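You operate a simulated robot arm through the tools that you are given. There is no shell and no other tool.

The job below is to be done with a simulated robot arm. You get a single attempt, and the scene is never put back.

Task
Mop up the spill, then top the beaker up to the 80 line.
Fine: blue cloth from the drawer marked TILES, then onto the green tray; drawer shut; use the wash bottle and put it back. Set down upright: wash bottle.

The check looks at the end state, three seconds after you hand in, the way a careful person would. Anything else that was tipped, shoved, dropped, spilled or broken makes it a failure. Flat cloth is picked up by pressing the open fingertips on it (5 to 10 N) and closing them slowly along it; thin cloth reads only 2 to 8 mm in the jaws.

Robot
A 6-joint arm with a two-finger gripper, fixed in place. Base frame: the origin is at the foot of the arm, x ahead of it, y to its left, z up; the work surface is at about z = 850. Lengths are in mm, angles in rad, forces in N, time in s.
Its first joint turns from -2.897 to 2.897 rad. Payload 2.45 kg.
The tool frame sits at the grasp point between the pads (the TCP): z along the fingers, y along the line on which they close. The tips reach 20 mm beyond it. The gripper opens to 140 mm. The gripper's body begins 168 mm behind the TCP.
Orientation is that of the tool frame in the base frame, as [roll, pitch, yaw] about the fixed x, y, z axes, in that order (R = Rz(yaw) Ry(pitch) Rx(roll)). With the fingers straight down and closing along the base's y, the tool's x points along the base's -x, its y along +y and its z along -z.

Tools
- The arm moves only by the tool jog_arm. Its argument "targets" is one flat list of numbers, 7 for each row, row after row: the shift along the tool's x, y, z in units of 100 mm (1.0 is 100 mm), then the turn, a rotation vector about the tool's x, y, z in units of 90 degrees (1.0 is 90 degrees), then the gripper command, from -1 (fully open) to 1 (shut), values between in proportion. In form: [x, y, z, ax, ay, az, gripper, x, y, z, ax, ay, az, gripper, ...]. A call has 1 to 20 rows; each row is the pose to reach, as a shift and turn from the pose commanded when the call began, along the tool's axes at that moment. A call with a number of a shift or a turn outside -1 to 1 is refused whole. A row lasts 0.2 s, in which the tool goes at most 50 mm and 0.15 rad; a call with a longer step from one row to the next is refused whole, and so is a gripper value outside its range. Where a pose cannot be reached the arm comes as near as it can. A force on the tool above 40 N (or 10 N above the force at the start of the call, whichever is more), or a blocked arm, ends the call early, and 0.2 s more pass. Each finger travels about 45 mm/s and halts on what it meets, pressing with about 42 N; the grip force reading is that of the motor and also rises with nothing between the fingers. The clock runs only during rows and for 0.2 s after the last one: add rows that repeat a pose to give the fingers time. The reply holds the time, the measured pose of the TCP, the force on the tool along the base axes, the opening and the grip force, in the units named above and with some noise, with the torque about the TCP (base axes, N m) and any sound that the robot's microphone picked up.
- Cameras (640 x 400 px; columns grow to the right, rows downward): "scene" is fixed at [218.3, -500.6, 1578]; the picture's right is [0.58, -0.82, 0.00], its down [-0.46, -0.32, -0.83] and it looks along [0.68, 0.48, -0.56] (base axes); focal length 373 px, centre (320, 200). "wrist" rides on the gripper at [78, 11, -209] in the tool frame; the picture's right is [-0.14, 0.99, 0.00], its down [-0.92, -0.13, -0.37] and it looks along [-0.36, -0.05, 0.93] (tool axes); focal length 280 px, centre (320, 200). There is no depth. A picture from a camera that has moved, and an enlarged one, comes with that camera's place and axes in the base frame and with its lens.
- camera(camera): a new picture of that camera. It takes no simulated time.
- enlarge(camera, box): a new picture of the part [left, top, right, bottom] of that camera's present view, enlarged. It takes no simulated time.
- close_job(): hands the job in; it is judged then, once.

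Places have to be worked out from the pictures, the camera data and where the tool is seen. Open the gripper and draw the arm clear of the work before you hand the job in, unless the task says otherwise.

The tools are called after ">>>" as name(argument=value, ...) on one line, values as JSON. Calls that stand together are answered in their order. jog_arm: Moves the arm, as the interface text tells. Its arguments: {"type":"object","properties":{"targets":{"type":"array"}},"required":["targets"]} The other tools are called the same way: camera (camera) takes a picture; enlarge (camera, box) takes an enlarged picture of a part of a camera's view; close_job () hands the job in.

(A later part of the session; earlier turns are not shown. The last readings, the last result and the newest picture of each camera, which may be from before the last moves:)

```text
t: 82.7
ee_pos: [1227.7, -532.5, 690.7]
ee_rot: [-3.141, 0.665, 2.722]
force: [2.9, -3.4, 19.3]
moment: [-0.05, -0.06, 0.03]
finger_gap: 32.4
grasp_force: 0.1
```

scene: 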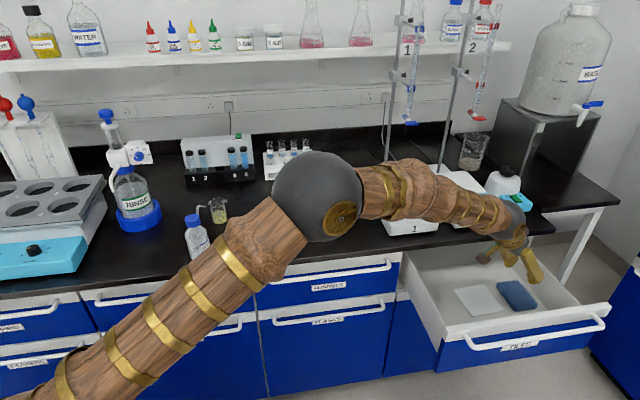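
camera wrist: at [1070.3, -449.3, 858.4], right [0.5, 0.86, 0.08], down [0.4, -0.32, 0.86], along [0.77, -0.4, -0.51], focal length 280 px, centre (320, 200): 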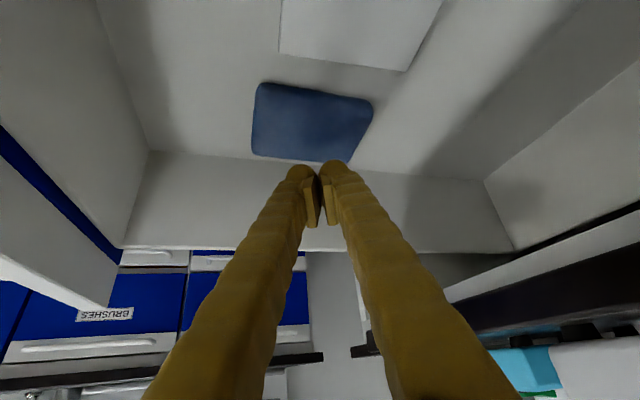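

19 N at 32 mm gap. I continue closing without pressing further.

>>> jog_arm(targets=[0, 0, 0, 0, 0, 0, 0.55, 0, 0, 0, 0, 0, 0, 0.58, 0, 0, 0, 0, 0, 0, 0.61, 0, 0, 0, 0, 0, 0, 0.64, 0, 0, 0, 0, 0, 0, 0.67, 0, 0, 0, 0, 0, 0, 0.7, 0, 0, 0, 0, 0, 0, 0.73])

>>> enlarge(camera="wrist", box=[220, 90, 420, 215])

```text
t: 84.3
ee_pos: [1227.4, -533.2, 690.8]
ee_rot: [-3.141, 0.665, 2.722]
force: [1.2, -0.2, 23.0]
moment: [0.02, 0.04, -0.04]
finger_gap: 19.6
grasp_force: 0.4
```

```text
3.20 times, centred on (320, 152) of wrist
camera zoom: at [1058.5, -446.0, 807.5], right [0.5, 0.86, 0.08], down [0.4, -0.32, 0.86], along [0.77, -0.4, -0.51], focal length 897 px, centre (320, 352)
```

zoom: 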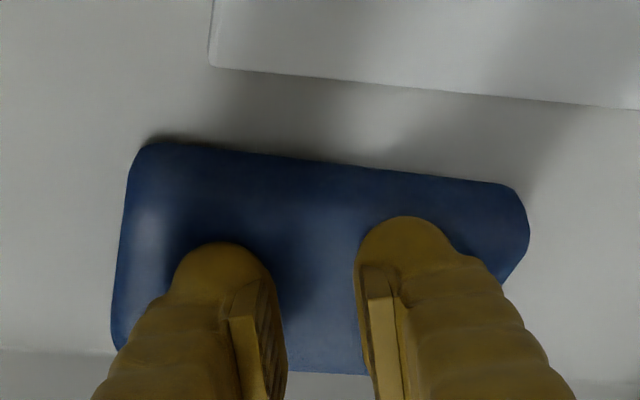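

I ease up 0.8 mm and complete the closure.

>>> jog_arm(targets=[-0.005, 0, -0.006, 0, 0, 0, 0.76, -0.005, 0, -0.006, 0, 0, 0, 0.79, -0.005, 0, -0.006, 0, 0, 0, 0.82, -0.005, 0, -0.006, 0, 0, 0, 0.85, -0.005, 0, -0.006, 0, 0, 0, 0.88, -0.005, 0, -0.006, 0, 0, 0, 0.91, -0.005, 0, -0.006, 0, 0, 0, 0.94, -0.005, 0, -0.006, 0, 0, 0, 0.97, -0.005, 0, -0.006, 0, 0, 0, 1, -0.005, 0, -0.006, 0, 0, 0, 1, -0.005, 0, -0.006, 0, 0, 0, 1])

>>> enlarge(camera="wrist", box=[220, 90, 420, 215])

```text
t: 86.7
ee_pos: [1227.9, -533.6, 690.9]
ee_rot: [-3.141, 0.664, 2.723]
force: [-1.4, 0.3, 7.3]
moment: [0.03, 0.04, 0.01]
finger_gap: 6.0
grasp_force: 29.7
```

```text
3.20 times, centred on (320, 152) of wrist
camera zoom: at [1058.4, -446.3, 807.8], right [0.5, 0.86, 0.08], down [0.4, -0.32, 0.86], along [0.77, -0.4, -0.51], focal length 897 px, centre (320, 352)
```

zoom: 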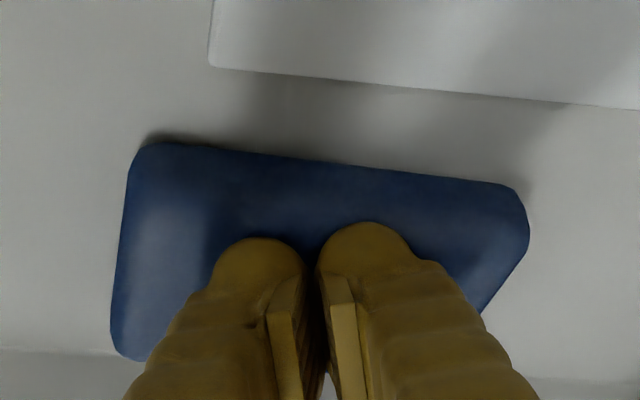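

Again 6.0 mm at 30 N. This time I lift very slowly.

>>> jog_arm(targets=[-0.006, 0, -0.008, 0, 0, 0, 1, -0.012, 0, -0.016, 0, 0, 0, 1, -0.019, 0, -0.024, 0, 0, 0, 1, -0.025, 0, -0.032, 0, 0, 0, 1, -0.031, 0, -0.04, 0, 0, 0, 1, -0.037, 0, -0.047, 0, 0, 0, 1])

>>> enlarge(camera="wrist", box=[220, 90, 420, 215])

```text
t: 88.1
ee_pos: [1227.5, -533.7, 696.2]
ee_rot: [-3.141, 0.664, 2.721]
force: [-0.4, -0.1, 0.0]
moment: [0.01, -0.02, 0.0]
finger_gap: 0.1
grasp_force: 29.3
```

```text
3.20 times, centred on (320, 152) of wrist
camera zoom: at [1058.1, -445.9, 813.7], right [0.5, 0.86, 0.08], down [0.4, -0.32, 0.86], along [0.77, -0.4, -0.51], focal length 897 px, centre (320, 352)
```

zoom: 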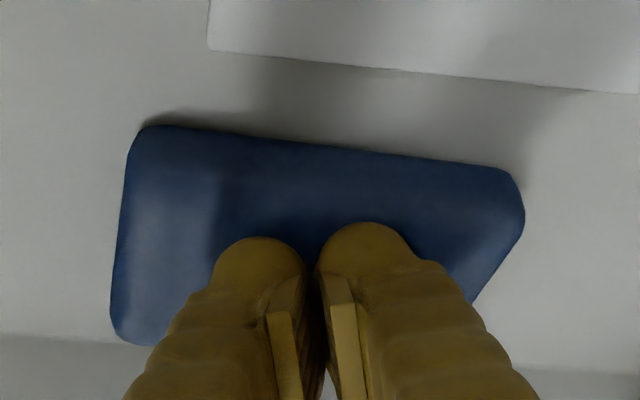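

It slipped again: with this tilt only the finger corners bite. I lift and test how much steeper the tool can go at this reach.

>>> jog_arm(targets=[-0.15, 0, -0.19, 0, 0, 0, 0.6, -0.3, 0, -0.39, 0, 0, 0, 0.2, -0.3, 0, -0.39, 0, 0.05, 0, 0.2, -0.3, 0, -0.39, 0, 0.1, 0, 0.2, -0.3, 0, -0.39, 0, 0.15, 0, 0.2, -0.3, 0, -0.39, 0, 0.2, 0, 0.2])

>>> camera(camera="scene")

```text
t: 89.5
ee_pos: [1226.9, -532.0, 745.5]
ee_rot: [-3.14, 0.348, 2.722]
force: [0.6, -0.2, 1.1]
moment: [0.0, 0.03, -0.01]
finger_gap: 56.2
grasp_force: 0.0
```

```text
taken
```

scene: 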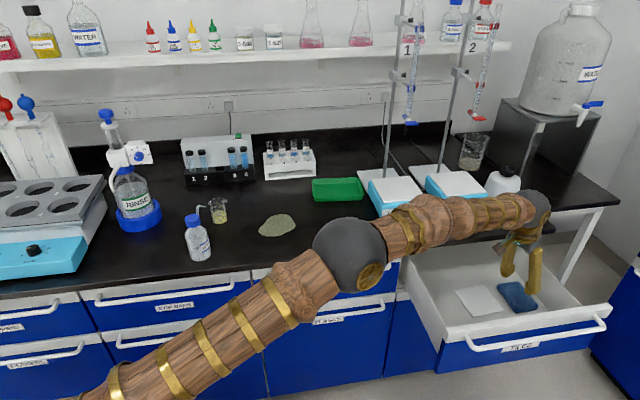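

Excellent: 20° tilt is reachable here, so reach is larger than feared. I go on to nearly vertical.

>>> jog_arm(targets=[0, 0, 0, 0, 0.05, 0, 0.2, 0, 0, 0, 0, 0.1, 0, 0.2, 0, 0, 0, 0, 0.15, 0, 0.2, 0, 0, 0, 0, 0.2, 0, 0.2])

>>> camera(camera="wrist")

>>> camera(camera="scene")

```text
t: 90.5
ee_pos: [1206.3, -524.3, 743.4]
ee_rot: [3.141, 0.152, 2.723]
force: [0.6, 0.6, 0.5]
moment: [0.01, 0.0, 0.03]
finger_gap: 56.2
grasp_force: 0.3
out of reach, approached as far as the arm can: row 2, 3, 4
```

```text
taken
camera wrist: at [1109.8, -469.6, 938.7], right [0.53, 0.85, 0.02], down [0.73, -0.46, 0.5], along [0.44, -0.25, -0.86], focal length 280 px, centre (320, 200)
```

wrist: 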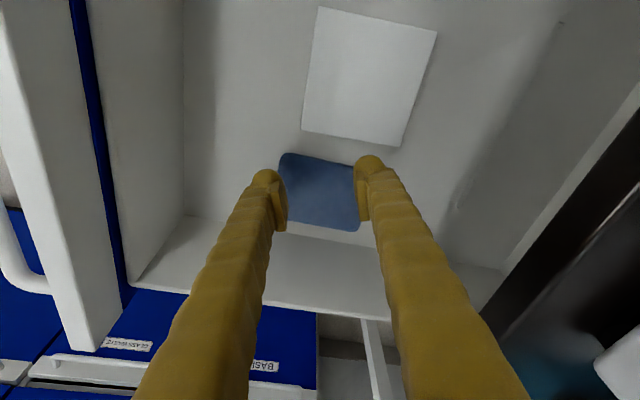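

```text
taken
```

scene: 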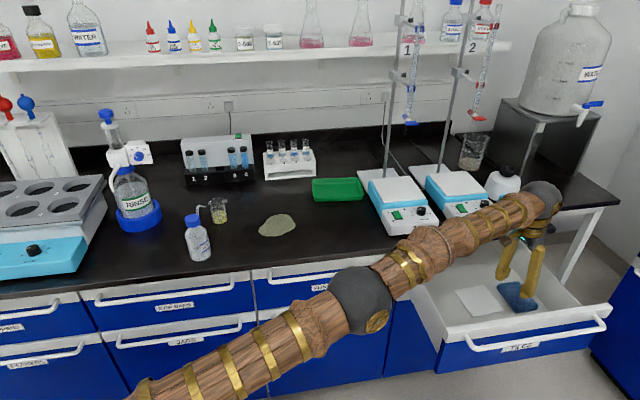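

The arm is now fully stretched at about 9° tilt, r = 1315. I settle on roughly 19° tilt over the cloth centre (about [1240, -538]).

>>> jog_arm(targets=[0, 0, 0, 0, -0.057, 0, 0.2, -0.1, 0, 0.015, 0, -0.113, 0, 0.2, -0.341, 0.005, 0.052, 0, -0.113, 0, 0.2, -0.341, 0.005, 0.052, 0, -0.113, 0, 0.2])

>>> enlarge(camera="wrist", box=[220, 110, 420, 235])

```text
t: 91.5
ee_pos: [1235.9, -537.7, 743.7]
ee_rot: [-3.141, 0.331, 2.722]
force: [-0.3, 0.6, -0.4]
moment: [0.01, 0.01, -0.03]
finger_gap: 55.8
grasp_force: 0.1
```

```text
3.20 times, centred on (320, 172) of wrist
camera zoom: at [1111.5, -469.9, 916.2], right [0.52, 0.85, 0.04], down [0.63, -0.42, 0.65], along [0.57, -0.31, -0.76], focal length 897 px, centre (320, 288)
```

zoom: 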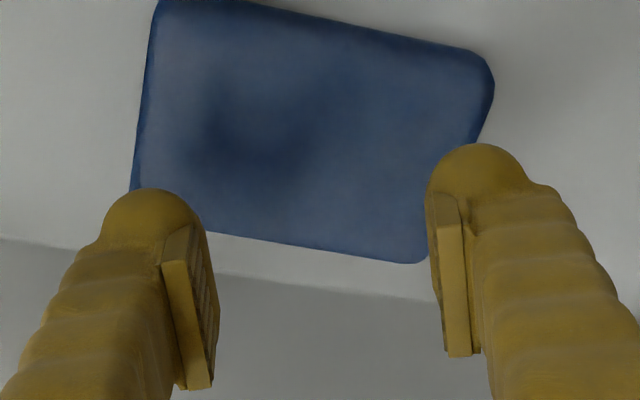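

The tips are aligned over the cloth centre. I descend 48 mm, then in small steps to light contact.

>>> jog_arm(targets=[0.065, 0, 0.19, 0, 0, 0, 0.2, 0.13, 0, 0.378, 0, 0, 0, 0.2, 0.156, 0, 0.454, 0, 0, 0, 0.2, 0.156, 0, 0.454, 0, 0, 0, 0.2])

>>> jog_arm(targets=[0.0065, 0, 0.019, 0, 0, 0, 0.2, 0.013, 0, 0.038, 0, 0, 0, 0.2, 0.013, 0, 0.038, 0, 0, 0, 0.2])

```text
t: 92.5
ee_pos: [1236.8, -538.9, 695.2]
ee_rot: [-3.141, 0.332, 2.723]
force: [-0.3, 0.4, 0.1]
moment: [-0.01, 0.01, 0.01]
finger_gap: 56.0
grasp_force: 0.0
```

```text
t: 93.3
ee_pos: [1235.5, -538.2, 689.7]
ee_rot: [3.141, 0.33, 2.722]
force: [-0.2, -0.4, 0.7]
moment: [0.01, 0.01, 0.04]
finger_gap: 56.0
grasp_force: 0.0
```

>>> jog_arm(targets=[0.0065, 0, 0.019, 0, 0, 0, 0.2, 0.0065, 0, 0.019, 0, 0, 0, 0.2])

>>> jog_arm(targets=[0.0065, 0, 0.019, 0, 0, 0, 0.2, 0.0065, 0, 0.019, 0, 0, 0, 0.2])

```text
t: 93.9
ee_pos: [1236.7, -538.1, 689.7]
ee_rot: [-3.141, 0.331, 2.724]
force: [0.7, -0.7, 6.0]
moment: [0.0, 0.03, 0.02]
finger_gap: 55.9
grasp_force: 0.0
```

```text
t: 94.5
ee_pos: [1236.9, -538.2, 688.9]
ee_rot: [-3.14, 0.334, 2.722]
force: [1.3, -2.5, 21.9]
moment: [-0.03, 0.11, -0.03]
finger_gap: 55.9
grasp_force: 0.1
```

Contact: 6 N, then 22 N after 2 mm more. I ease up 1.4 mm and close slowly, stage by stage.

>>> jog_arm(targets=[-0.0046, 0, -0.0132, 0, 0, 0, 0.2, -0.0046, 0, -0.0132, 0, 0, 0, 0.22, -0.0046, 0, -0.0132, 0, 0, 0, 0.25, -0.0046, 0, -0.0132, 0, 0, 0, 0.28, -0.0046, 0, -0.0132, 0, 0, 0, 0.31])

```text
t: 95.7
ee_pos: [1236.4, -539.4, 688.3]
ee_rot: [3.141, 0.332, 2.722]
force: [1.7, -0.2, 23.2]
moment: [0.05, 0.17, 0.02]
finger_gap: 48.9
grasp_force: 1.1
```

Still 23 N; ease another 1.5 mm while closing on.

>>> jog_arm(targets=[-0.005, 0, -0.0142, 0, 0, 0, 0.34, -0.005, 0, -0.0142, 0, 0, 0, 0.37, -0.005, 0, -0.0142, 0, 0, 0, 0.4, -0.005, 0, -0.0142, 0, 0, 0, 0.43, -0.005, 0, -0.0142, 0, 0, 0, 0.46])

```text
t: 96.9
ee_pos: [1237.0, -537.0, 688.9]
ee_rot: [3.141, 0.331, 2.722]
force: [1.1, -0.3, 14.6]
moment: [-0.01, 0.09, -0.02]
finger_gap: 38.0
grasp_force: 0.5
```

14.6 N at a 38 mm gap. I ease half a millimetre and keep closing.

>>> jog_arm(targets=[-0.0016, 0, -0.005, 0, 0, 0, 0.49, -0.0016, 0, -0.005, 0, 0, 0, 0.52, -0.0016, 0, -0.005, 0, 0, 0, 0.55, -0.0016, 0, -0.005, 0, 0, 0, 0.58, -0.0016, 0, -0.005, 0, 0, 0, 0.61, -0.0016, 0, -0.005, 0, 0, 0, 0.64])

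>>> enlarge(camera="wrist", box=[220, 110, 420, 235])

```text
t: 98.3
ee_pos: [1236.7, -538.0, 688.8]
ee_rot: [-3.141, 0.331, 2.723]
force: [1.8, 0.6, 10.7]
moment: [0.01, 0.05, 0.02]
finger_gap: 23.8
grasp_force: 0.1
```

```text
3.20 times, centred on (320, 172) of wrist
camera zoom: at [1110.7, -470.3, 862.1], right [0.52, 0.85, 0.04], down [0.63, -0.42, 0.65], along [0.57, -0.31, -0.76], focal length 897 px, centre (320, 288)
```

zoom: 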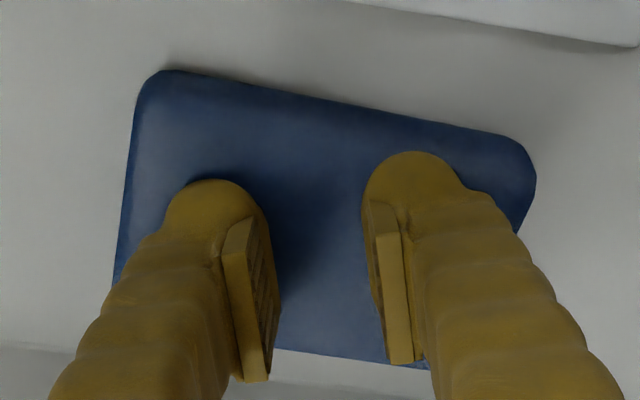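

Force about 10 N at a 24 mm gap; I keep closing.

>>> jog_arm(targets=[0, 0, 0, 0, 0, 0, 0.67, 0, 0, 0, 0, 0, 0, 0.7, 0, 0, 0, 0, 0, 0, 0.73, 0, 0, 0, 0, 0, 0, 0.76, 0, 0, 0, 0, 0, 0, 0.79, 0, 0, 0, 0, 0, 0, 0.82])

```text
t: 99.7
ee_pos: [1236.5, -537.7, 688.5]
ee_rot: [-3.142, 0.332, 2.722]
force: [1.4, -0.6, 8.7]
moment: [0.02, 0.02, 0.01]
finger_gap: 11.0
grasp_force: 0.1
```

Force 8.7 N at 11 mm. I finish the closure gently.

>>> jog_arm(targets=[0, 0, 0, 0, 0, 0, 0.85, 0, 0, 0, 0, 0, 0, 0.88, 0, 0, 0, 0, 0, 0, 0.91, 0, 0, 0, 0, 0, 0, 0.94, 0, 0, 0, 0, 0, 0, 0.97, 0, 0, 0, 0, 0, 0, 1, 0, 0, 0, 0, 0, 0, 1, 0, 0, 0, 0, 0, 0, 1])

>>> enlarge(camera="wrist", box=[220, 110, 420, 235])

```text
t: 101.5
ee_pos: [1236.3, -538.2, 688.4]
ee_rot: [-3.141, 0.33, 2.724]
force: [-0.5, 0.0, 4.9]
moment: [-0.01, 0.07, 0.03]
finger_gap: 6.3
grasp_force: 28.8
```

```text
3.20 times, centred on (320, 172) of wrist
camera zoom: at [1110.7, -470.3, 862.0], right [0.52, 0.85, 0.04], down [0.63, -0.42, 0.65], along [0.57, -0.31, -0.76], focal length 897 px, centre (320, 288)
```

zoom: 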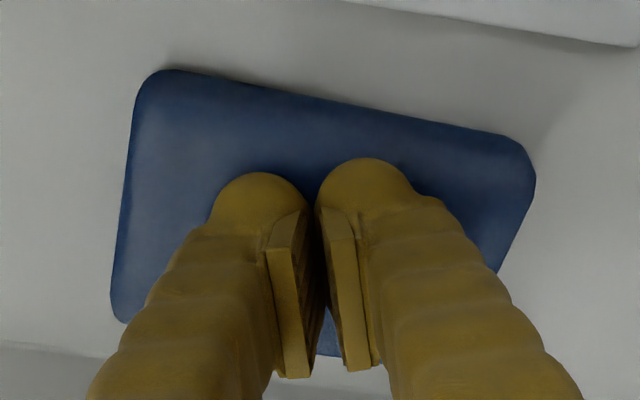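

6.3 mm held at 29 N, now with a steeper tool. I lift slowly and check.

>>> jog_arm(targets=[-0.0065, 0, -0.019, 0, 0, 0, 1, -0.013, 0, -0.038, 0, 0, 0, 1, -0.0195, 0, -0.057, 0, 0, 0, 1, -0.026, 0, -0.076, 0, 0, 0, 1])

>>> enlarge(camera="wrist", box=[220, 110, 420, 235])

```text
t: 102.5
ee_pos: [1237.1, -537.2, 697.3]
ee_rot: [-3.14, 0.329, 2.722]
force: [0.0, 0.1, 0.8]
moment: [0.01, -0.03, 0.0]
finger_gap: 0.2
grasp_force: 29.5
```

```text
3.20 times, centred on (320, 172) of wrist
camera zoom: at [1111.2, -470.4, 870.9], right [0.52, 0.85, 0.04], down [0.63, -0.42, 0.65], along [0.57, -0.31, -0.76], focal length 897 px, centre (320, 288)
```

zoom: 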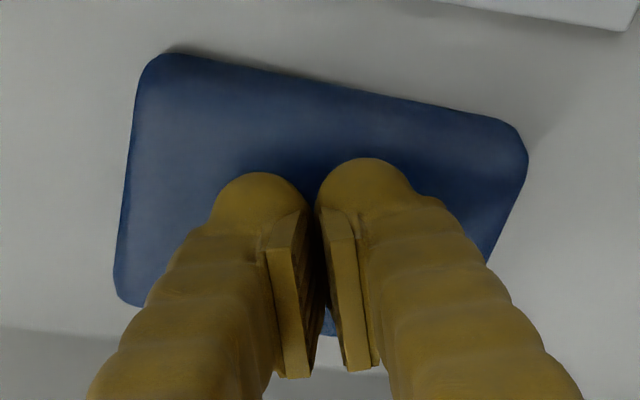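

The top pinch keeps slipping: the tips slide over the pad without gathering it. I plan to grip the pad by its two ends instead, which needs the drawer a bit further out (bench edge clearance). I rise and look at the inside of the drawer front.

>>> jog_arm(targets=[-0.13, 0, -0.378, 0, 0, 0, 1, -0.228, 0, -0.662, 0, 0, 0, 1])

>>> camera(camera="wrist")

```text
t: 103.1
ee_pos: [1237.2, -535.2, 765.2]
ee_rot: [-3.141, 0.329, 2.722]
force: [0.2, -0.7, -0.3]
moment: [-0.01, -0.05, -0.02]
finger_gap: 0.0
grasp_force: 29.7
```

```text
taken
camera wrist: at [1111.4, -467.7, 937.8], right [0.52, 0.85, 0.04], down [0.64, -0.42, 0.65], along [0.57, -0.31, -0.76], focal length 280 px, centre (320, 200)
```

wrist: 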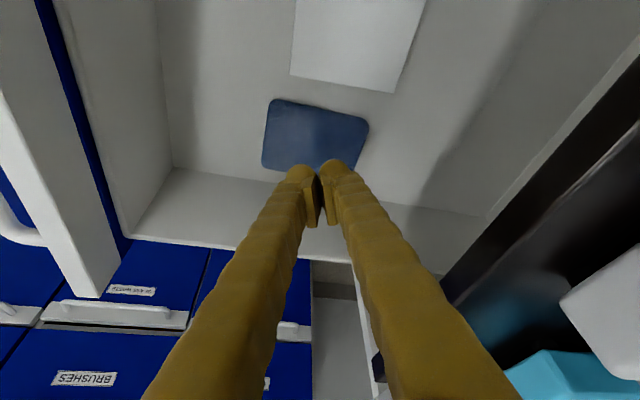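

The inner face of the front is at about n = 336 (perpendicular distance), the cloth centre near n = 498. I move the closed fingers toward the inner face of the front to push the drawer further open.

>>> jog_arm(targets=[0.26, -0.25, -0.026, 0, 0, 0, 1, 0.521, -0.5, -0.052, 0, 0, 0, 1])

>>> jog_arm(targets=[0.26, -0.2, -0.026, 0, 0, 0, 1, 0.521, -0.4, -0.052, 0, 0, 0, 1])

>>> camera(camera="wrist")

>>> camera(camera="scene")

```text
t: 103.7
ee_pos: [1168.6, -561.6, 756.1]
ee_rot: [3.141, 0.328, 2.726]
force: [-0.2, 0.0, 0.3]
moment: [-0.06, -0.02, -0.04]
finger_gap: 0.3
grasp_force: 30.0
```

```text
t: 104.3
ee_pos: [1108.7, -579.8, 744.5]
ee_rot: [3.141, 0.331, 2.724]
force: [1.1, 0.5, 0.5]
moment: [0.0, -0.01, 0.01]
finger_gap: 0.0
grasp_force: 29.2
```

```text
taken
camera wrist: at [982.6, -511.8, 917.1], right [0.52, 0.85, 0.04], down [0.63, -0.42, 0.65], along [0.57, -0.31, -0.76], focal length 280 px, centre (320, 200)
```

wrist: 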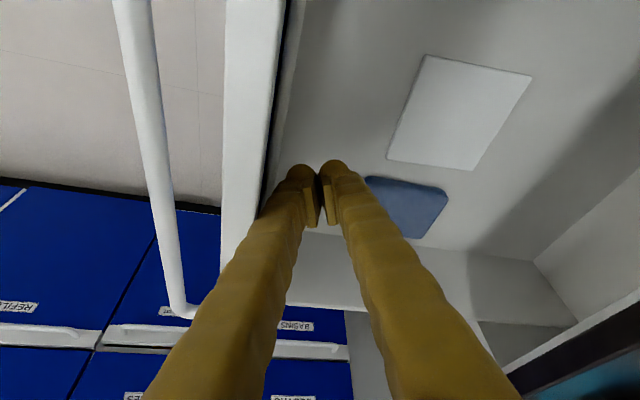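

```text
taken
```

scene: 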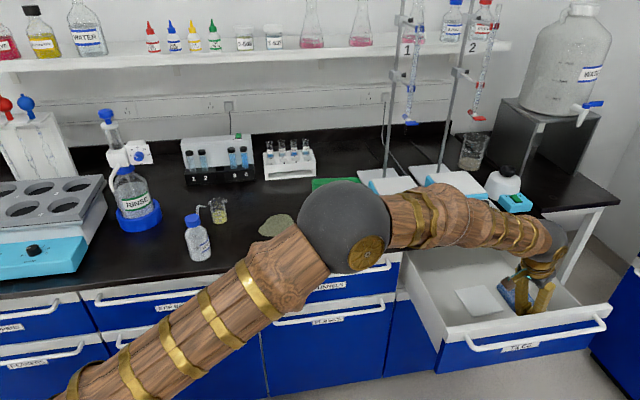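

The fingers are about 20 mm from the front's inner face. I push outward slowly.

>>> jog_arm(targets=[0.034, -0.093, -0.012, 0, 0, 0, 1, 0.061, -0.168, -0.021, 0, 0, 0, 1, 0.074, -0.205, -0.026, 0, 0, 0, 1, 0.088, -0.243, -0.03, 0, 0, 0, 1, 0.101, -0.28, -0.035, 0, 0, 0, 1, 0.115, -0.318, -0.039, 0, 0, 0, 1, 0.128, -0.355, -0.044, 0, 0, 0, 1, 0.142, -0.392, -0.049, 0, 0, 0, 1, 0.155, -0.43, -0.053, 0, 0, 0, 1, 0.169, -0.467, -0.058, 0, 0, 0, 1, 0.183, -0.504, -0.063, 0, 0, 0, 1, 0.196, -0.542, -0.067, 0, 0, 0, 1])

>>> camera(camera="scene")

```text
t: 106.9
ee_pos: [1066.8, -621.4, 743.5]
ee_rot: [-3.141, 0.333, 2.722]
force: [-0.1, 0.2, 0.1]
moment: [0.01, -0.01, 0.01]
finger_gap: 0.1
grasp_force: 29.4
```

```text
taken
```

scene: 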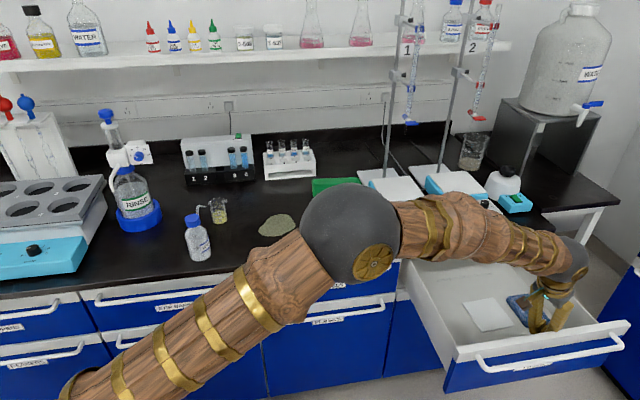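

The drawer moved out about another 40–60 mm. I raise back over the cloth and turn the tool so the jaws close along the bench-normal direction (the pad's long side).

>>> jog_arm(targets=[-0.19, 0.27, -0.06, 0, 0, 0, 0.5, -0.38, 0.54, -0.12, 0, 0, 0, 0])

>>> jog_arm(targets=[-0.13, 0.18, -0.04, 0.029, -0.022, 0.072, -0.4, -0.26, 0.36, -0.08, 0.058, -0.043, 0.144, -0.7, -0.38, 0.54, -0.12, 0.0874, -0.065, 0.216, -0.8, -0.38, 0.54, -0.12, 0.0874, -0.065, 0.216, -0.8])

>>> camera(camera="wrist")

>>> camera(camera="scene")

```text
t: 107.5
ee_pos: [1119.9, -584.1, 767.8]
ee_rot: [3.141, 0.332, 2.723]
force: [0.3, -0.5, 0.6]
moment: [0.05, -0.02, 0.01]
finger_gap: 50.6
grasp_force: 0.1
```

```text
t: 108.5
ee_pos: [1167.0, -546.3, 792.0]
ee_rot: [-3.139, 0.434, 2.357]
force: [0.2, 0.0, 0.2]
moment: [-0.02, -0.02, -0.03]
finger_gap: 126.0
grasp_force: 0.0
```

```text
taken
camera wrist: at [1062.4, -426.2, 948.8], right [0.79, 0.61, 0.06], down [0.39, -0.57, 0.72], along [0.47, -0.55, -0.69], focal length 280 px, centre (320, 200)
```

wrist: 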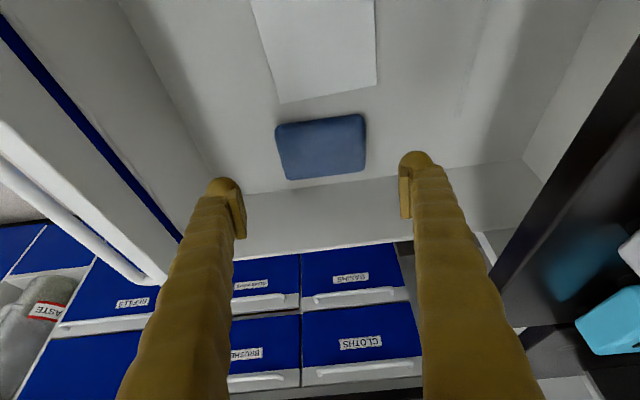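

```text
taken
```

scene: 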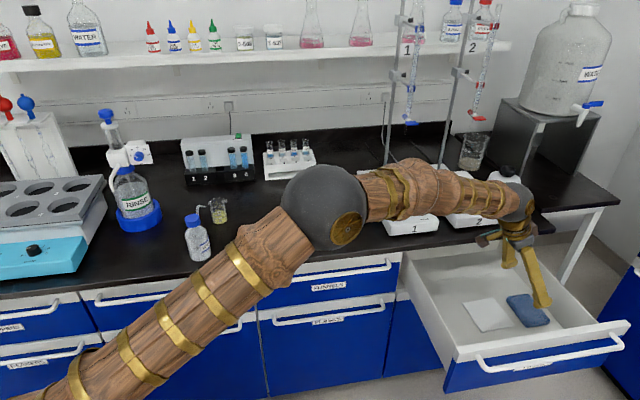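

The cloth lies squarely along the jaw direction now. I zoom to get its corners.

>>> enlarge(camera="wrist", box=[220, 80, 420, 205])

```text
3.20 times, centred on (320, 142) of wrist
camera zoom: at [1062.4, -426.2, 948.8], right [0.79, 0.61, 0.06], down [0.39, -0.57, 0.72], along [0.47, -0.55, -0.69], focal length 897 px, centre (320, 384)
```

zoom: 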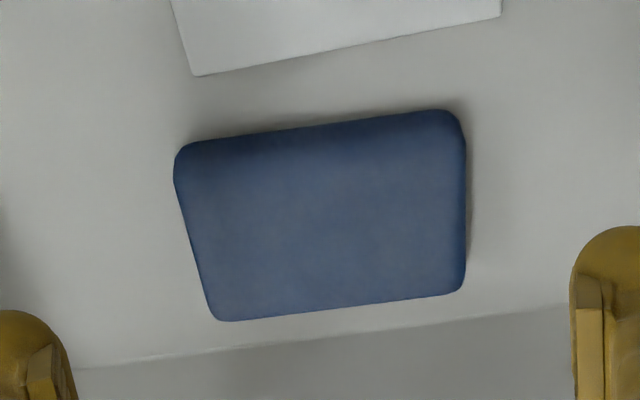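

Pad corners: 85 × 106 mm, centre at e ≈ 1267, n ≈ 445 → about [1210, -581]. With 130 mm opening I have 12 mm clearance at each end. I descend toward it.

>>> jog_arm(targets=[-0.035, 0.03, 0.4, 0, 0, 0, -0.86, -0.069, 0.06, 0.803, 0, 0, 0, -0.86, -0.069, 0.06, 0.803, 0, 0, 0, -0.86])

>>> camera(camera="wrist")

>>> enlarge(camera="scene", box=[440, 220, 640, 360])

```text
t: 109.3
ee_pos: [1199.9, -570.3, 722.1]
ee_rot: [-3.14, 0.434, 2.358]
force: [-0.1, -0.5, -0.2]
moment: [0.01, -0.03, 0.01]
finger_gap: 130.2
grasp_force: 0.1
```

```text
taken
camera wrist: at [1094.6, -451.2, 879.3], right [0.79, 0.61, 0.06], down [0.39, -0.57, 0.72], along [0.48, -0.55, -0.69], focal length 280 px, centre (320, 200)
```

wrist: 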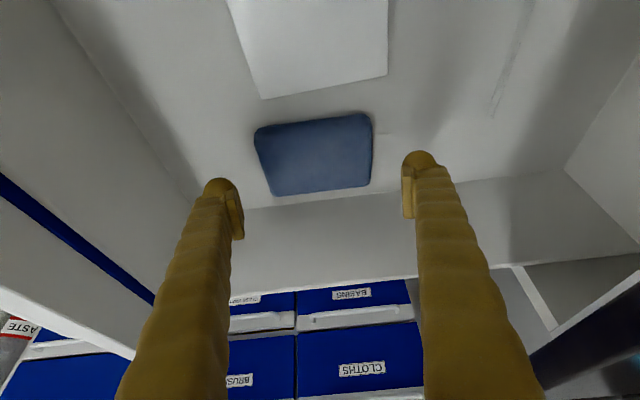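

```text
2.86 times, centred on (540, 290) of scene
camera zoom: at [218.3, -500.6, 1578.0], right [0.58, -0.82, 0.0], down [-0.46, -0.32, -0.83], along [0.68, 0.48, -0.56], focal length 1066 px, centre (-309, -57)
```

zoom: 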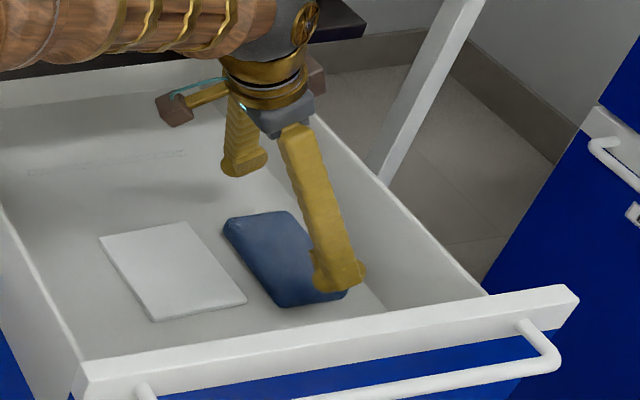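

Alignment is good in both directions. I lower 30 mm with the fingers on either side of the pad.

>>> jog_arm(targets=[0.018, 0, 0.1, 0, 0, 0, -0.86, 0.036, 0, 0.2, 0, 0, 0, -0.86, 0.0536, 0, 0.306, 0, 0, 0, -0.86, 0.0536, 0, 0.306, 0, 0, 0, -0.86])

>>> camera(camera="wrist")

```text
t: 110.3
ee_pos: [1207.1, -575.8, 692.2]
ee_rot: [-3.14, 0.435, 2.358]
force: [0.1, 1.2, 0.6]
moment: [0.03, 0.03, 0.01]
finger_gap: 130.3
grasp_force: 0.0
```

```text
taken
camera wrist: at [1102.1, -455.8, 849.4], right [0.79, 0.61, 0.06], down [0.39, -0.57, 0.72], along [0.47, -0.55, -0.69], focal length 280 px, centre (320, 200)
```

wrist: 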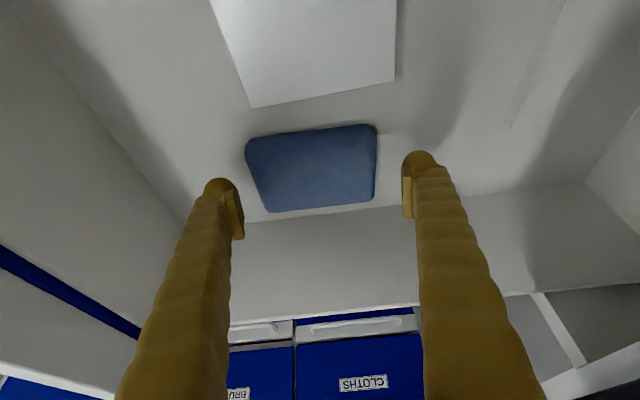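

No contact. I lower further in small steps to find the drawer floor.

>>> jog_arm(targets=[0.017, 0, 0.036, 0, 0, 0, -0.86, 0.034, 0, 0.073, 0, 0, 0, -0.86, 0.05, 0, 0.109, 0, 0, 0, -0.86, 0.05, 0, 0.109, 0, 0, 0, -0.86])

```text
t: 111.3
ee_pos: [1206.3, -577.3, 679.1]
ee_rot: [-3.141, 0.434, 2.358]
force: [0.5, 0.7, 0.4]
moment: [0.02, -0.01, -0.02]
finger_gap: 130.3
grasp_force: 0.1
```

Still free at z = 679. I continue down.

>>> jog_arm(targets=[0.0126, 0, 0.027, 0, 0, 0, -0.86, 0.025, 0, 0.054, 0, 0, 0, -0.86, 0.034, 0, 0.073, 0, 0, 0, -0.86, 0.034, 0, 0.073, 0, 0, 0, -0.86])

```text
t: 112.3
ee_pos: [1207.1, -576.2, 671.4]
ee_rot: [-3.14, 0.435, 2.358]
force: [-0.5, 1.3, -0.5]
moment: [0.02, 0.03, 0.02]
finger_gap: 130.2
grasp_force: 0.0
```

Free at 671, with the tips about 18 mm below the pad's top. A further 5 mm.

>>> jog_arm(targets=[0.0084, 0, 0.018, 0, 0, 0, -0.86, 0.017, 0, 0.036, 0, 0, 0, -0.86, 0.021, 0, 0.0454, 0, 0, 0, -0.86, 0.021, 0, 0.0454, 0, 0, 0, -0.86])

>>> enlarge(camera="scene", box=[460, 250, 600, 345])

```text
t: 113.3
ee_pos: [1207.4, -576.3, 667.0]
ee_rot: [-3.14, 0.435, 2.359]
force: [-0.9, 0.0, 0.4]
moment: [0.0, 0.01, 0.01]
finger_gap: 130.1
grasp_force: 0.1
```

```text
4.21 times, centred on (530, 298) of scene
camera zoom: at [218.3, -500.6, 1578.0], right [0.58, -0.82, 0.0], down [-0.46, -0.32, -0.83], along [0.68, 0.48, -0.56], focal length 1570 px, centre (-564, -210)
```

zoom: 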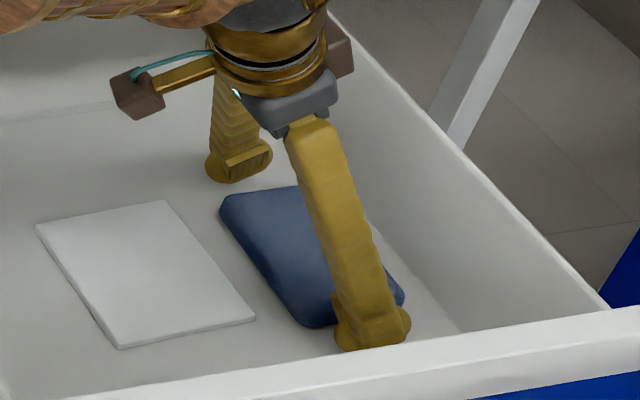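

Both fingers straddle the pad near the floor. I close slowly on its ends.

>>> jog_arm(targets=[0, 0, 0, 0, 0, 0, -0.8, 0, 0, 0, 0, 0, 0, -0.74, 0, 0, 0, 0, 0, 0, -0.68, 0, 0, 0, 0, 0, 0, -0.62, 0, 0, 0, 0, 0, 0, -0.56, 0, 0, 0, 0, 0, 0, -0.5, 0, 0, 0, 0, 0, 0, -0.44, 0, 0, 0, 0, 0, 0, -0.38])

>>> camera(camera="wrist")

```text
t: 115.1
ee_pos: [1207.4, -577.6, 666.4]
ee_rot: [-3.139, 0.436, 2.358]
force: [-0.2, -0.3, 0.7]
moment: [-0.01, 0.08, -0.01]
finger_gap: 110.3
grasp_force: 41.4
```

```text
taken
camera wrist: at [1101.6, -456.6, 823.8], right [0.79, 0.61, 0.06], down [0.39, -0.57, 0.72], along [0.47, -0.55, -0.69], focal length 280 px, centre (320, 200)
```

wrist: 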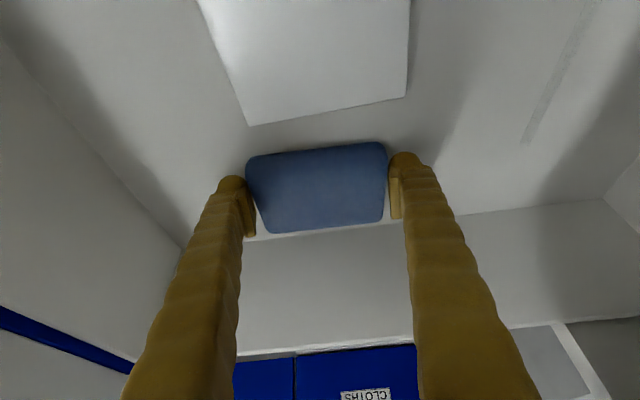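

The pad is gripped end-to-end at 110 mm with 41 N. I lift slowly.

>>> jog_arm(targets=[-0.0126, 0, -0.027, 0, 0, 0, -0.2, -0.025, 0, -0.054, 0, 0, 0, -0.2, -0.05, 0, -0.109, 0, 0, 0, -0.2, -0.084, 0, -0.181, 0, 0, 0, -0.2, -0.126, 0, -0.272, 0, 0, 0, -0.2])

>>> camera(camera="wrist")

>>> enlarge(camera="scene", box=[440, 220, 600, 335])

```text
t: 116.3
ee_pos: [1206.6, -577.1, 695.9]
ee_rot: [-3.14, 0.434, 2.358]
force: [0.1, -0.1, -1.0]
moment: [0.0, -0.03, -0.02]
finger_gap: 110.1
grasp_force: 41.7
```

```text
taken
camera wrist: at [1100.7, -457.1, 852.9], right [0.79, 0.61, 0.06], down [0.39, -0.57, 0.72], along [0.48, -0.55, -0.69], focal length 280 px, centre (320, 200)
```

wrist: 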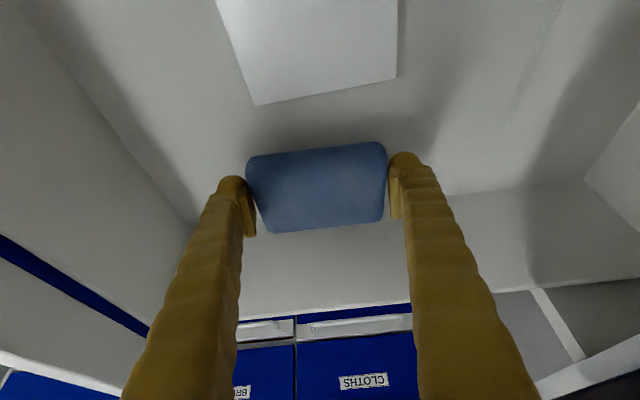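

```text
3.48 times, centred on (520, 278) of scene
camera zoom: at [218.3, -500.6, 1578.0], right [0.58, -0.82, 0.0], down [-0.46, -0.32, -0.83], along [0.68, 0.48, -0.56], focal length 1297 px, centre (-376, -70)
```

zoom: 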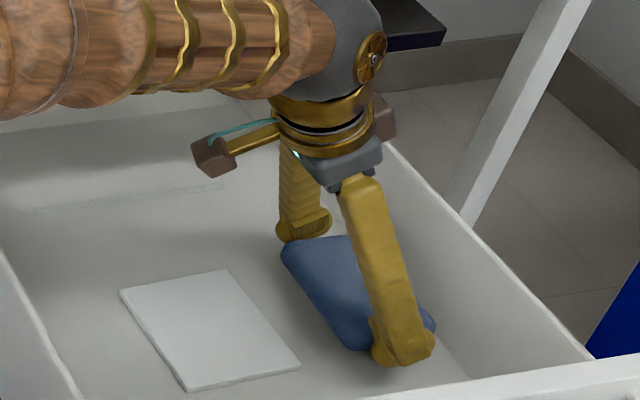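

The cloth pad is lifted cleanly. I raise it out of the drawer.

>>> jog_arm(targets=[-0.14, 0, -0.302, 0, 0, 0, -0.2, -0.28, 0, -0.605, 0, 0, 0, -0.2, -0.42, 0, -0.907, 0, 0, 0, -0.2])

>>> jog_arm(targets=[0.05, 0, -0.325, 0, 0, 0, -0.2, 0.1, 0, -0.65, 0, 0, 0, -0.2, 0.15, 0, -0.98, 0, 0, 0, -0.2])

>>> jog_arm(targets=[0.05, 0, -0.325, 0, 0, 0, -0.2, 0.1, 0, -0.65, 0, 0, 0, -0.2, 0.15, 0, -0.98, 0, 0, 0, -0.2])

>>> camera(camera="scene")

>>> camera(camera="wrist")

```text
t: 117.1
ee_pos: [1204.9, -573.7, 796.0]
ee_rot: [-3.14, 0.433, 2.358]
force: [-0.1, 0.3, -1.7]
moment: [-0.04, -0.02, 0.0]
finger_gap: 109.9
grasp_force: 41.9
```

```text
t: 117.9
ee_pos: [1169.7, -535.8, 878.9]
ee_rot: [-3.14, 0.433, 2.357]
force: [-0.8, -0.8, -1.0]
moment: [-0.05, -0.01, -0.01]
finger_gap: 109.9
grasp_force: 41.8
```

```text
t: 118.7
ee_pos: [1126.9, -499.7, 961.2]
ee_rot: [-3.139, 0.433, 2.358]
force: [0.5, 0.2, -1.8]
moment: [-0.04, -0.03, 0.0]
finger_gap: 110.2
grasp_force: 42.4
```

```text
taken
```

scene: 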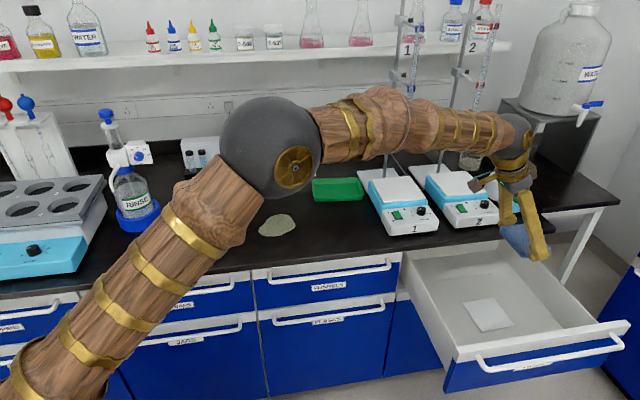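

```text
taken
camera wrist: at [1024.4, -379.2, 1118.5], right [0.79, 0.61, 0.06], down [0.39, -0.57, 0.72], along [0.47, -0.55, -0.69], focal length 280 px, centre (320, 200)
```

wrist: 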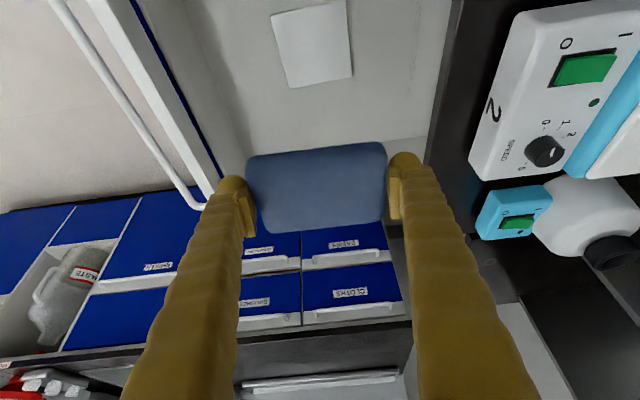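

The pad hangs level and secure. I retract at height toward the base, clear of the hotplates, on the way to the spill (x 839–963, y 99–196).

>>> jog_arm(targets=[0.322, 0.085, -0.221, 0, 0, 0, -0.2, 0.644, 0.17, -0.442, 0, 0, 0, -0.2])

>>> jog_arm(targets=[0.322, 0.085, -0.221, 0, 0, 0, -0.2, 0.644, 0.17, -0.442, 0, 0, 0, -0.2])

>>> jog_arm(targets=[0.322, 0.085, -0.221, 0, 0, 0, -0.2, 0.644, 0.17, -0.442, 0, 0, 0, -0.2])

```text
t: 119.3
ee_pos: [1086.2, -434.1, 972.2]
ee_rot: [-3.14, 0.434, 2.358]
force: [0.0, 0.6, -0.2]
moment: [0.06, -0.03, -0.03]
finger_gap: 109.7
grasp_force: 42.2
```

```text
t: 119.9
ee_pos: [1042.2, -366.4, 986.5]
ee_rot: [-3.14, 0.433, 2.358]
force: [-0.7, 0.4, -0.6]
moment: [0.0, -0.03, 0.0]
finger_gap: 109.9
grasp_force: 41.8
```

```text
t: 120.5
ee_pos: [998.7, -299.2, 997.3]
ee_rot: [-3.139, 0.434, 2.356]
force: [0.4, -0.4, -1.1]
moment: [-0.02, 0.01, 0.0]
finger_gap: 110.0
grasp_force: 42.4
```

I turn about the vertical by 54° so the jaws lie along y at the spill, holding the same tilt to keep the pad level.

>>> jog_arm(targets=[0, 0, 0, -0.0315, 0, -0.068, -0.2, 0, 0, 0, -0.063, 0, -0.136, -0.2, 0, 0, 0, -0.0945, 0, -0.204, -0.2, 0, 0, 0, -0.126, 0, -0.272, -0.2, 0, 0, 0, -0.1575, 0, -0.34, -0.2, 0, 0, 0, -0.189, 0, -0.408, -0.2, 0, 0, 0, -0.2205, 0, -0.476, -0.2, 0, 0, 0, -0.252, 0, -0.544, -0.2])

```text
t: 122.3
ee_pos: [1000.1, -300.4, 1001.0]
ee_rot: [-3.139, 0.434, -2.981]
force: [0.3, -0.1, -0.5]
moment: [0.02, 0.01, -0.02]
finger_gap: 109.4
grasp_force: 42.4
```

Turned. Now I translate along y to above the spill in five legs.

>>> jog_arm(targets=[0.02, 0.46, -0.009, 0, 0, 0, -0.2, 0.04, 0.92, -0.018, 0, 0, 0, -0.2])

>>> jog_arm(targets=[0.02, 0.46, -0.009, 0, 0, 0, -0.2, 0.04, 0.92, -0.018, 0, 0, 0, -0.2])

>>> jog_arm(targets=[0.02, 0.46, -0.009, 0, 0, 0, -0.2, 0.04, 0.92, -0.018, 0, 0, 0, -0.2])

>>> jog_arm(targets=[0.02, 0.46, -0.009, 0, 0, 0, -0.2, 0.04, 0.92, -0.018, 0, 0, 0, -0.2])

>>> camera(camera="wrist")

>>> camera(camera="scene")

```text
t: 122.9
ee_pos: [980.9, -212.6, 1000.4]
ee_rot: [-3.139, 0.434, -2.983]
force: [0.0, 0.5, -0.2]
moment: [0.0, -0.04, 0.02]
finger_gap: 109.4
grasp_force: 42.0
```

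```text
t: 123.5
ee_pos: [961.4, -120.0, 1001.7]
ee_rot: [-3.139, 0.433, -2.984]
force: [0.2, -0.3, -0.1]
moment: [0.0, -0.02, -0.01]
finger_gap: 109.7
grasp_force: 41.8
```

```text
t: 124.1
ee_pos: [945.5, -29.8, 996.7]
ee_rot: [-3.141, 0.432, -2.984]
force: [-0.1, -0.7, -0.9]
moment: [0.05, 0.0, -0.02]
finger_gap: 109.6
grasp_force: 42.6
```

```text
t: 124.7
ee_pos: [926.7, 58.9, 997.4]
ee_rot: [-3.139, 0.434, -2.986]
force: [-0.8, -0.4, 0.3]
moment: [-0.02, 0.0, 0.0]
finger_gap: 109.3
grasp_force: 41.8
```

```text
taken
camera wrist: at [767.6, 44.5, 1154.8], right [-0.03, 1.0, 0.06], down [0.69, -0.02, 0.72], along [0.72, 0.06, -0.69], focal length 280 px, centre (320, 200)
```

wrist: 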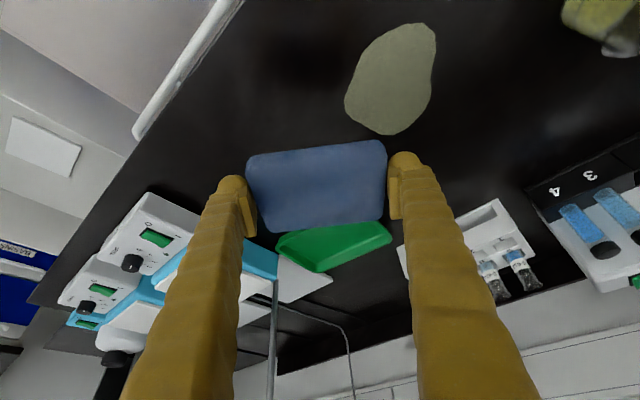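

```text
taken
```

scene: 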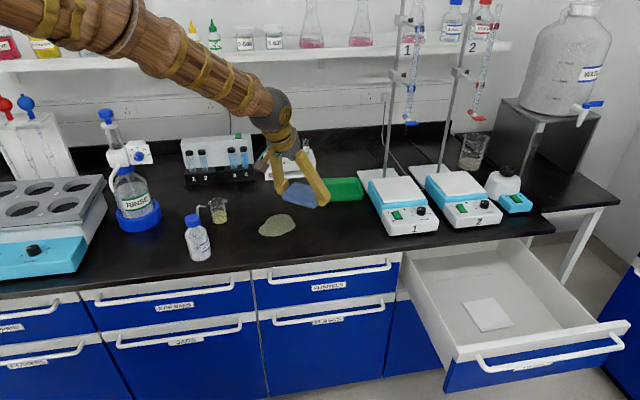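

The spill shows at about [897, 148]. I bring the pad above the near side of the spill.

>>> jog_arm(targets=[0.26, 0.33, 0.125, 0, 0, 0, -0.2, 0.52, 0.66, 0.25, 0, 0, 0, -0.2, 0.784, 0.988, 0.375, 0, 0, 0, -0.2])

>>> camera(camera="wrist")

>>> enlarge(camera="scene", box=[160, 140, 380, 280])

```text
t: 125.5
ee_pos: [857.5, 149.3, 931.1]
ee_rot: [-3.14, 0.433, -2.982]
force: [-0.5, 0.7, -0.3]
moment: [0.01, 0.0, 0.0]
finger_gap: 109.3
grasp_force: 42.3
```

```text
taken
camera wrist: at [698.7, 135.9, 1088.7], right [-0.03, 1.0, 0.06], down [0.69, -0.02, 0.72], along [0.72, 0.06, -0.69], focal length 280 px, centre (320, 200)
```

wrist: 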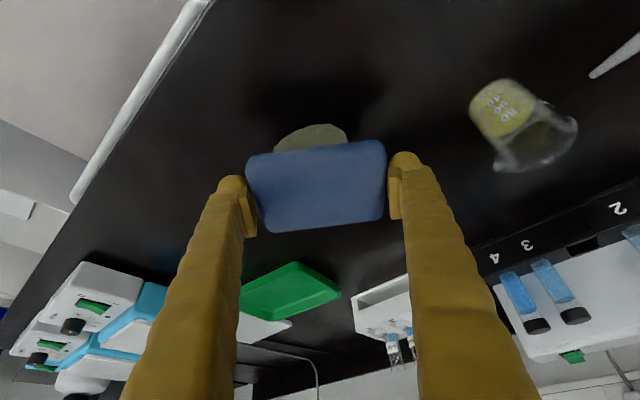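

```text
2.86 times, centred on (270, 210) of scene
camera zoom: at [218.3, -500.6, 1578.0], right [0.58, -0.82, 0.0], down [-0.46, -0.32, -0.83], along [0.68, 0.48, -0.56], focal length 1066 px, centre (463, 171)
```

zoom: 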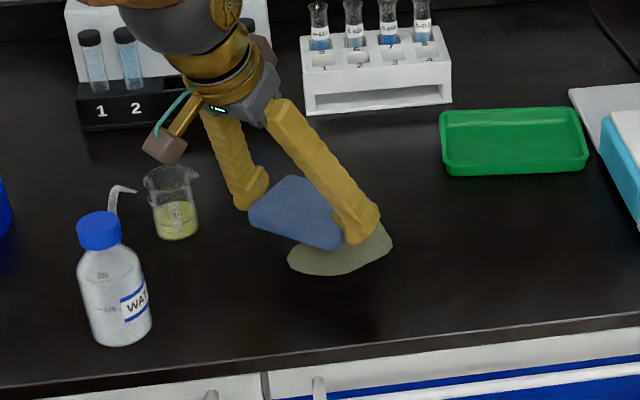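

Positioned over the near side of the spill with clearance to the beaker. I descend 45 mm, then by small steps to a light press.

>>> jog_arm(targets=[0.063, 0, 0.136, 0, 0, 0, -0.2, 0.126, 0, 0.272, 0, 0, 0, -0.2, 0.168, 0, 0.363, 0, 0, 0, -0.2, 0.189, 0, 0.408, 0, 0, 0, -0.2, 0.189, 0, 0.408, 0, 0, 0, -0.2])

>>> jog_arm(targets=[0.0084, 0, 0.018, 0, 0, 0, -0.2, 0.0084, 0, 0.018, 0, 0, 0, -0.2])

```text
t: 126.7
ee_pos: [859.0, 150.5, 887.1]
ee_rot: [-3.141, 0.432, -2.984]
force: [-0.3, -0.4, 0.4]
moment: [0.0, -0.04, -0.01]
finger_gap: 109.0
grasp_force: 42.6
```

```text
t: 127.3
ee_pos: [857.2, 149.5, 884.7]
ee_rot: [-3.14, 0.432, -2.982]
force: [0.0, 0.8, -0.5]
moment: [-0.02, 0.01, 0.02]
finger_gap: 109.0
grasp_force: 42.0
```

No contact yet at 884; I continue down in 2 mm steps.

>>> jog_arm(targets=[0.0084, 0, 0.018, 0, 0, 0, -0.2, 0.0084, 0, 0.018, 0, 0, 0, -0.2])

>>> jog_arm(targets=[0.0084, 0, 0.018, 0, 0, 0, -0.2, 0.0084, 0, 0.018, 0, 0, 0, -0.2])

>>> jog_arm(targets=[0.0084, 0, 0.018, 0, 0, 0, -0.2, 0.0084, 0, 0.018, 0, 0, 0, -0.2])

```text
t: 127.9
ee_pos: [857.0, 147.6, 882.5]
ee_rot: [-3.14, 0.433, -2.984]
force: [-0.4, 0.1, -0.2]
moment: [-0.01, -0.02, -0.01]
finger_gap: 109.3
grasp_force: 41.7
```

```text
t: 128.5
ee_pos: [858.2, 149.5, 882.7]
ee_rot: [-3.14, 0.433, -2.984]
force: [0.1, 0.4, -0.2]
moment: [-0.02, 0.0, 0.01]
finger_gap: 109.2
grasp_force: 41.8
```

```text
t: 129.1
ee_pos: [856.9, 149.8, 880.7]
ee_rot: [-3.139, 0.433, -2.986]
force: [-0.1, -0.2, -0.7]
moment: [0.02, -0.03, 0.01]
finger_gap: 109.0
grasp_force: 42.0
```

Still no contact (commanded ~878); two more 2 mm steps.

>>> jog_arm(targets=[0.0084, 0, 0.018, 0, 0, 0, -0.2, 0.0084, 0, 0.018, 0, 0, 0, -0.2])

>>> jog_arm(targets=[0.0084, 0, 0.018, 0, 0, 0, -0.2, 0.0084, 0, 0.018, 0, 0, 0, -0.2])

>>> enlarge(camera="scene", box=[220, 170, 330, 250])

```text
t: 129.7
ee_pos: [857.1, 149.9, 878.7]
ee_rot: [-3.141, 0.432, -2.984]
force: [-1.4, 0.5, 5.0]
moment: [0.33, 0.27, 0.05]
finger_gap: 109.0
grasp_force: 42.0
```

```text
t: 130.3
ee_pos: [858.1, 148.2, 879.8]
ee_rot: [-3.14, 0.436, -2.983]
force: [-3.6, -0.9, 32.4]
moment: [1.57, 1.09, 0.17]
finger_gap: 109.0
grasp_force: 41.7
```

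```text
5.00 times, centred on (275, 210) of scene
camera zoom: at [218.3, -500.6, 1578.0], right [0.58, -0.82, 0.0], down [-0.46, -0.32, -0.83], along [0.68, 0.48, -0.56], focal length 1865 px, centre (545, 150)
```

zoom: 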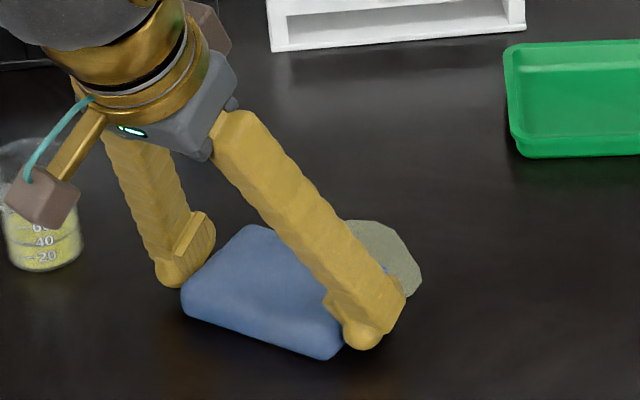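

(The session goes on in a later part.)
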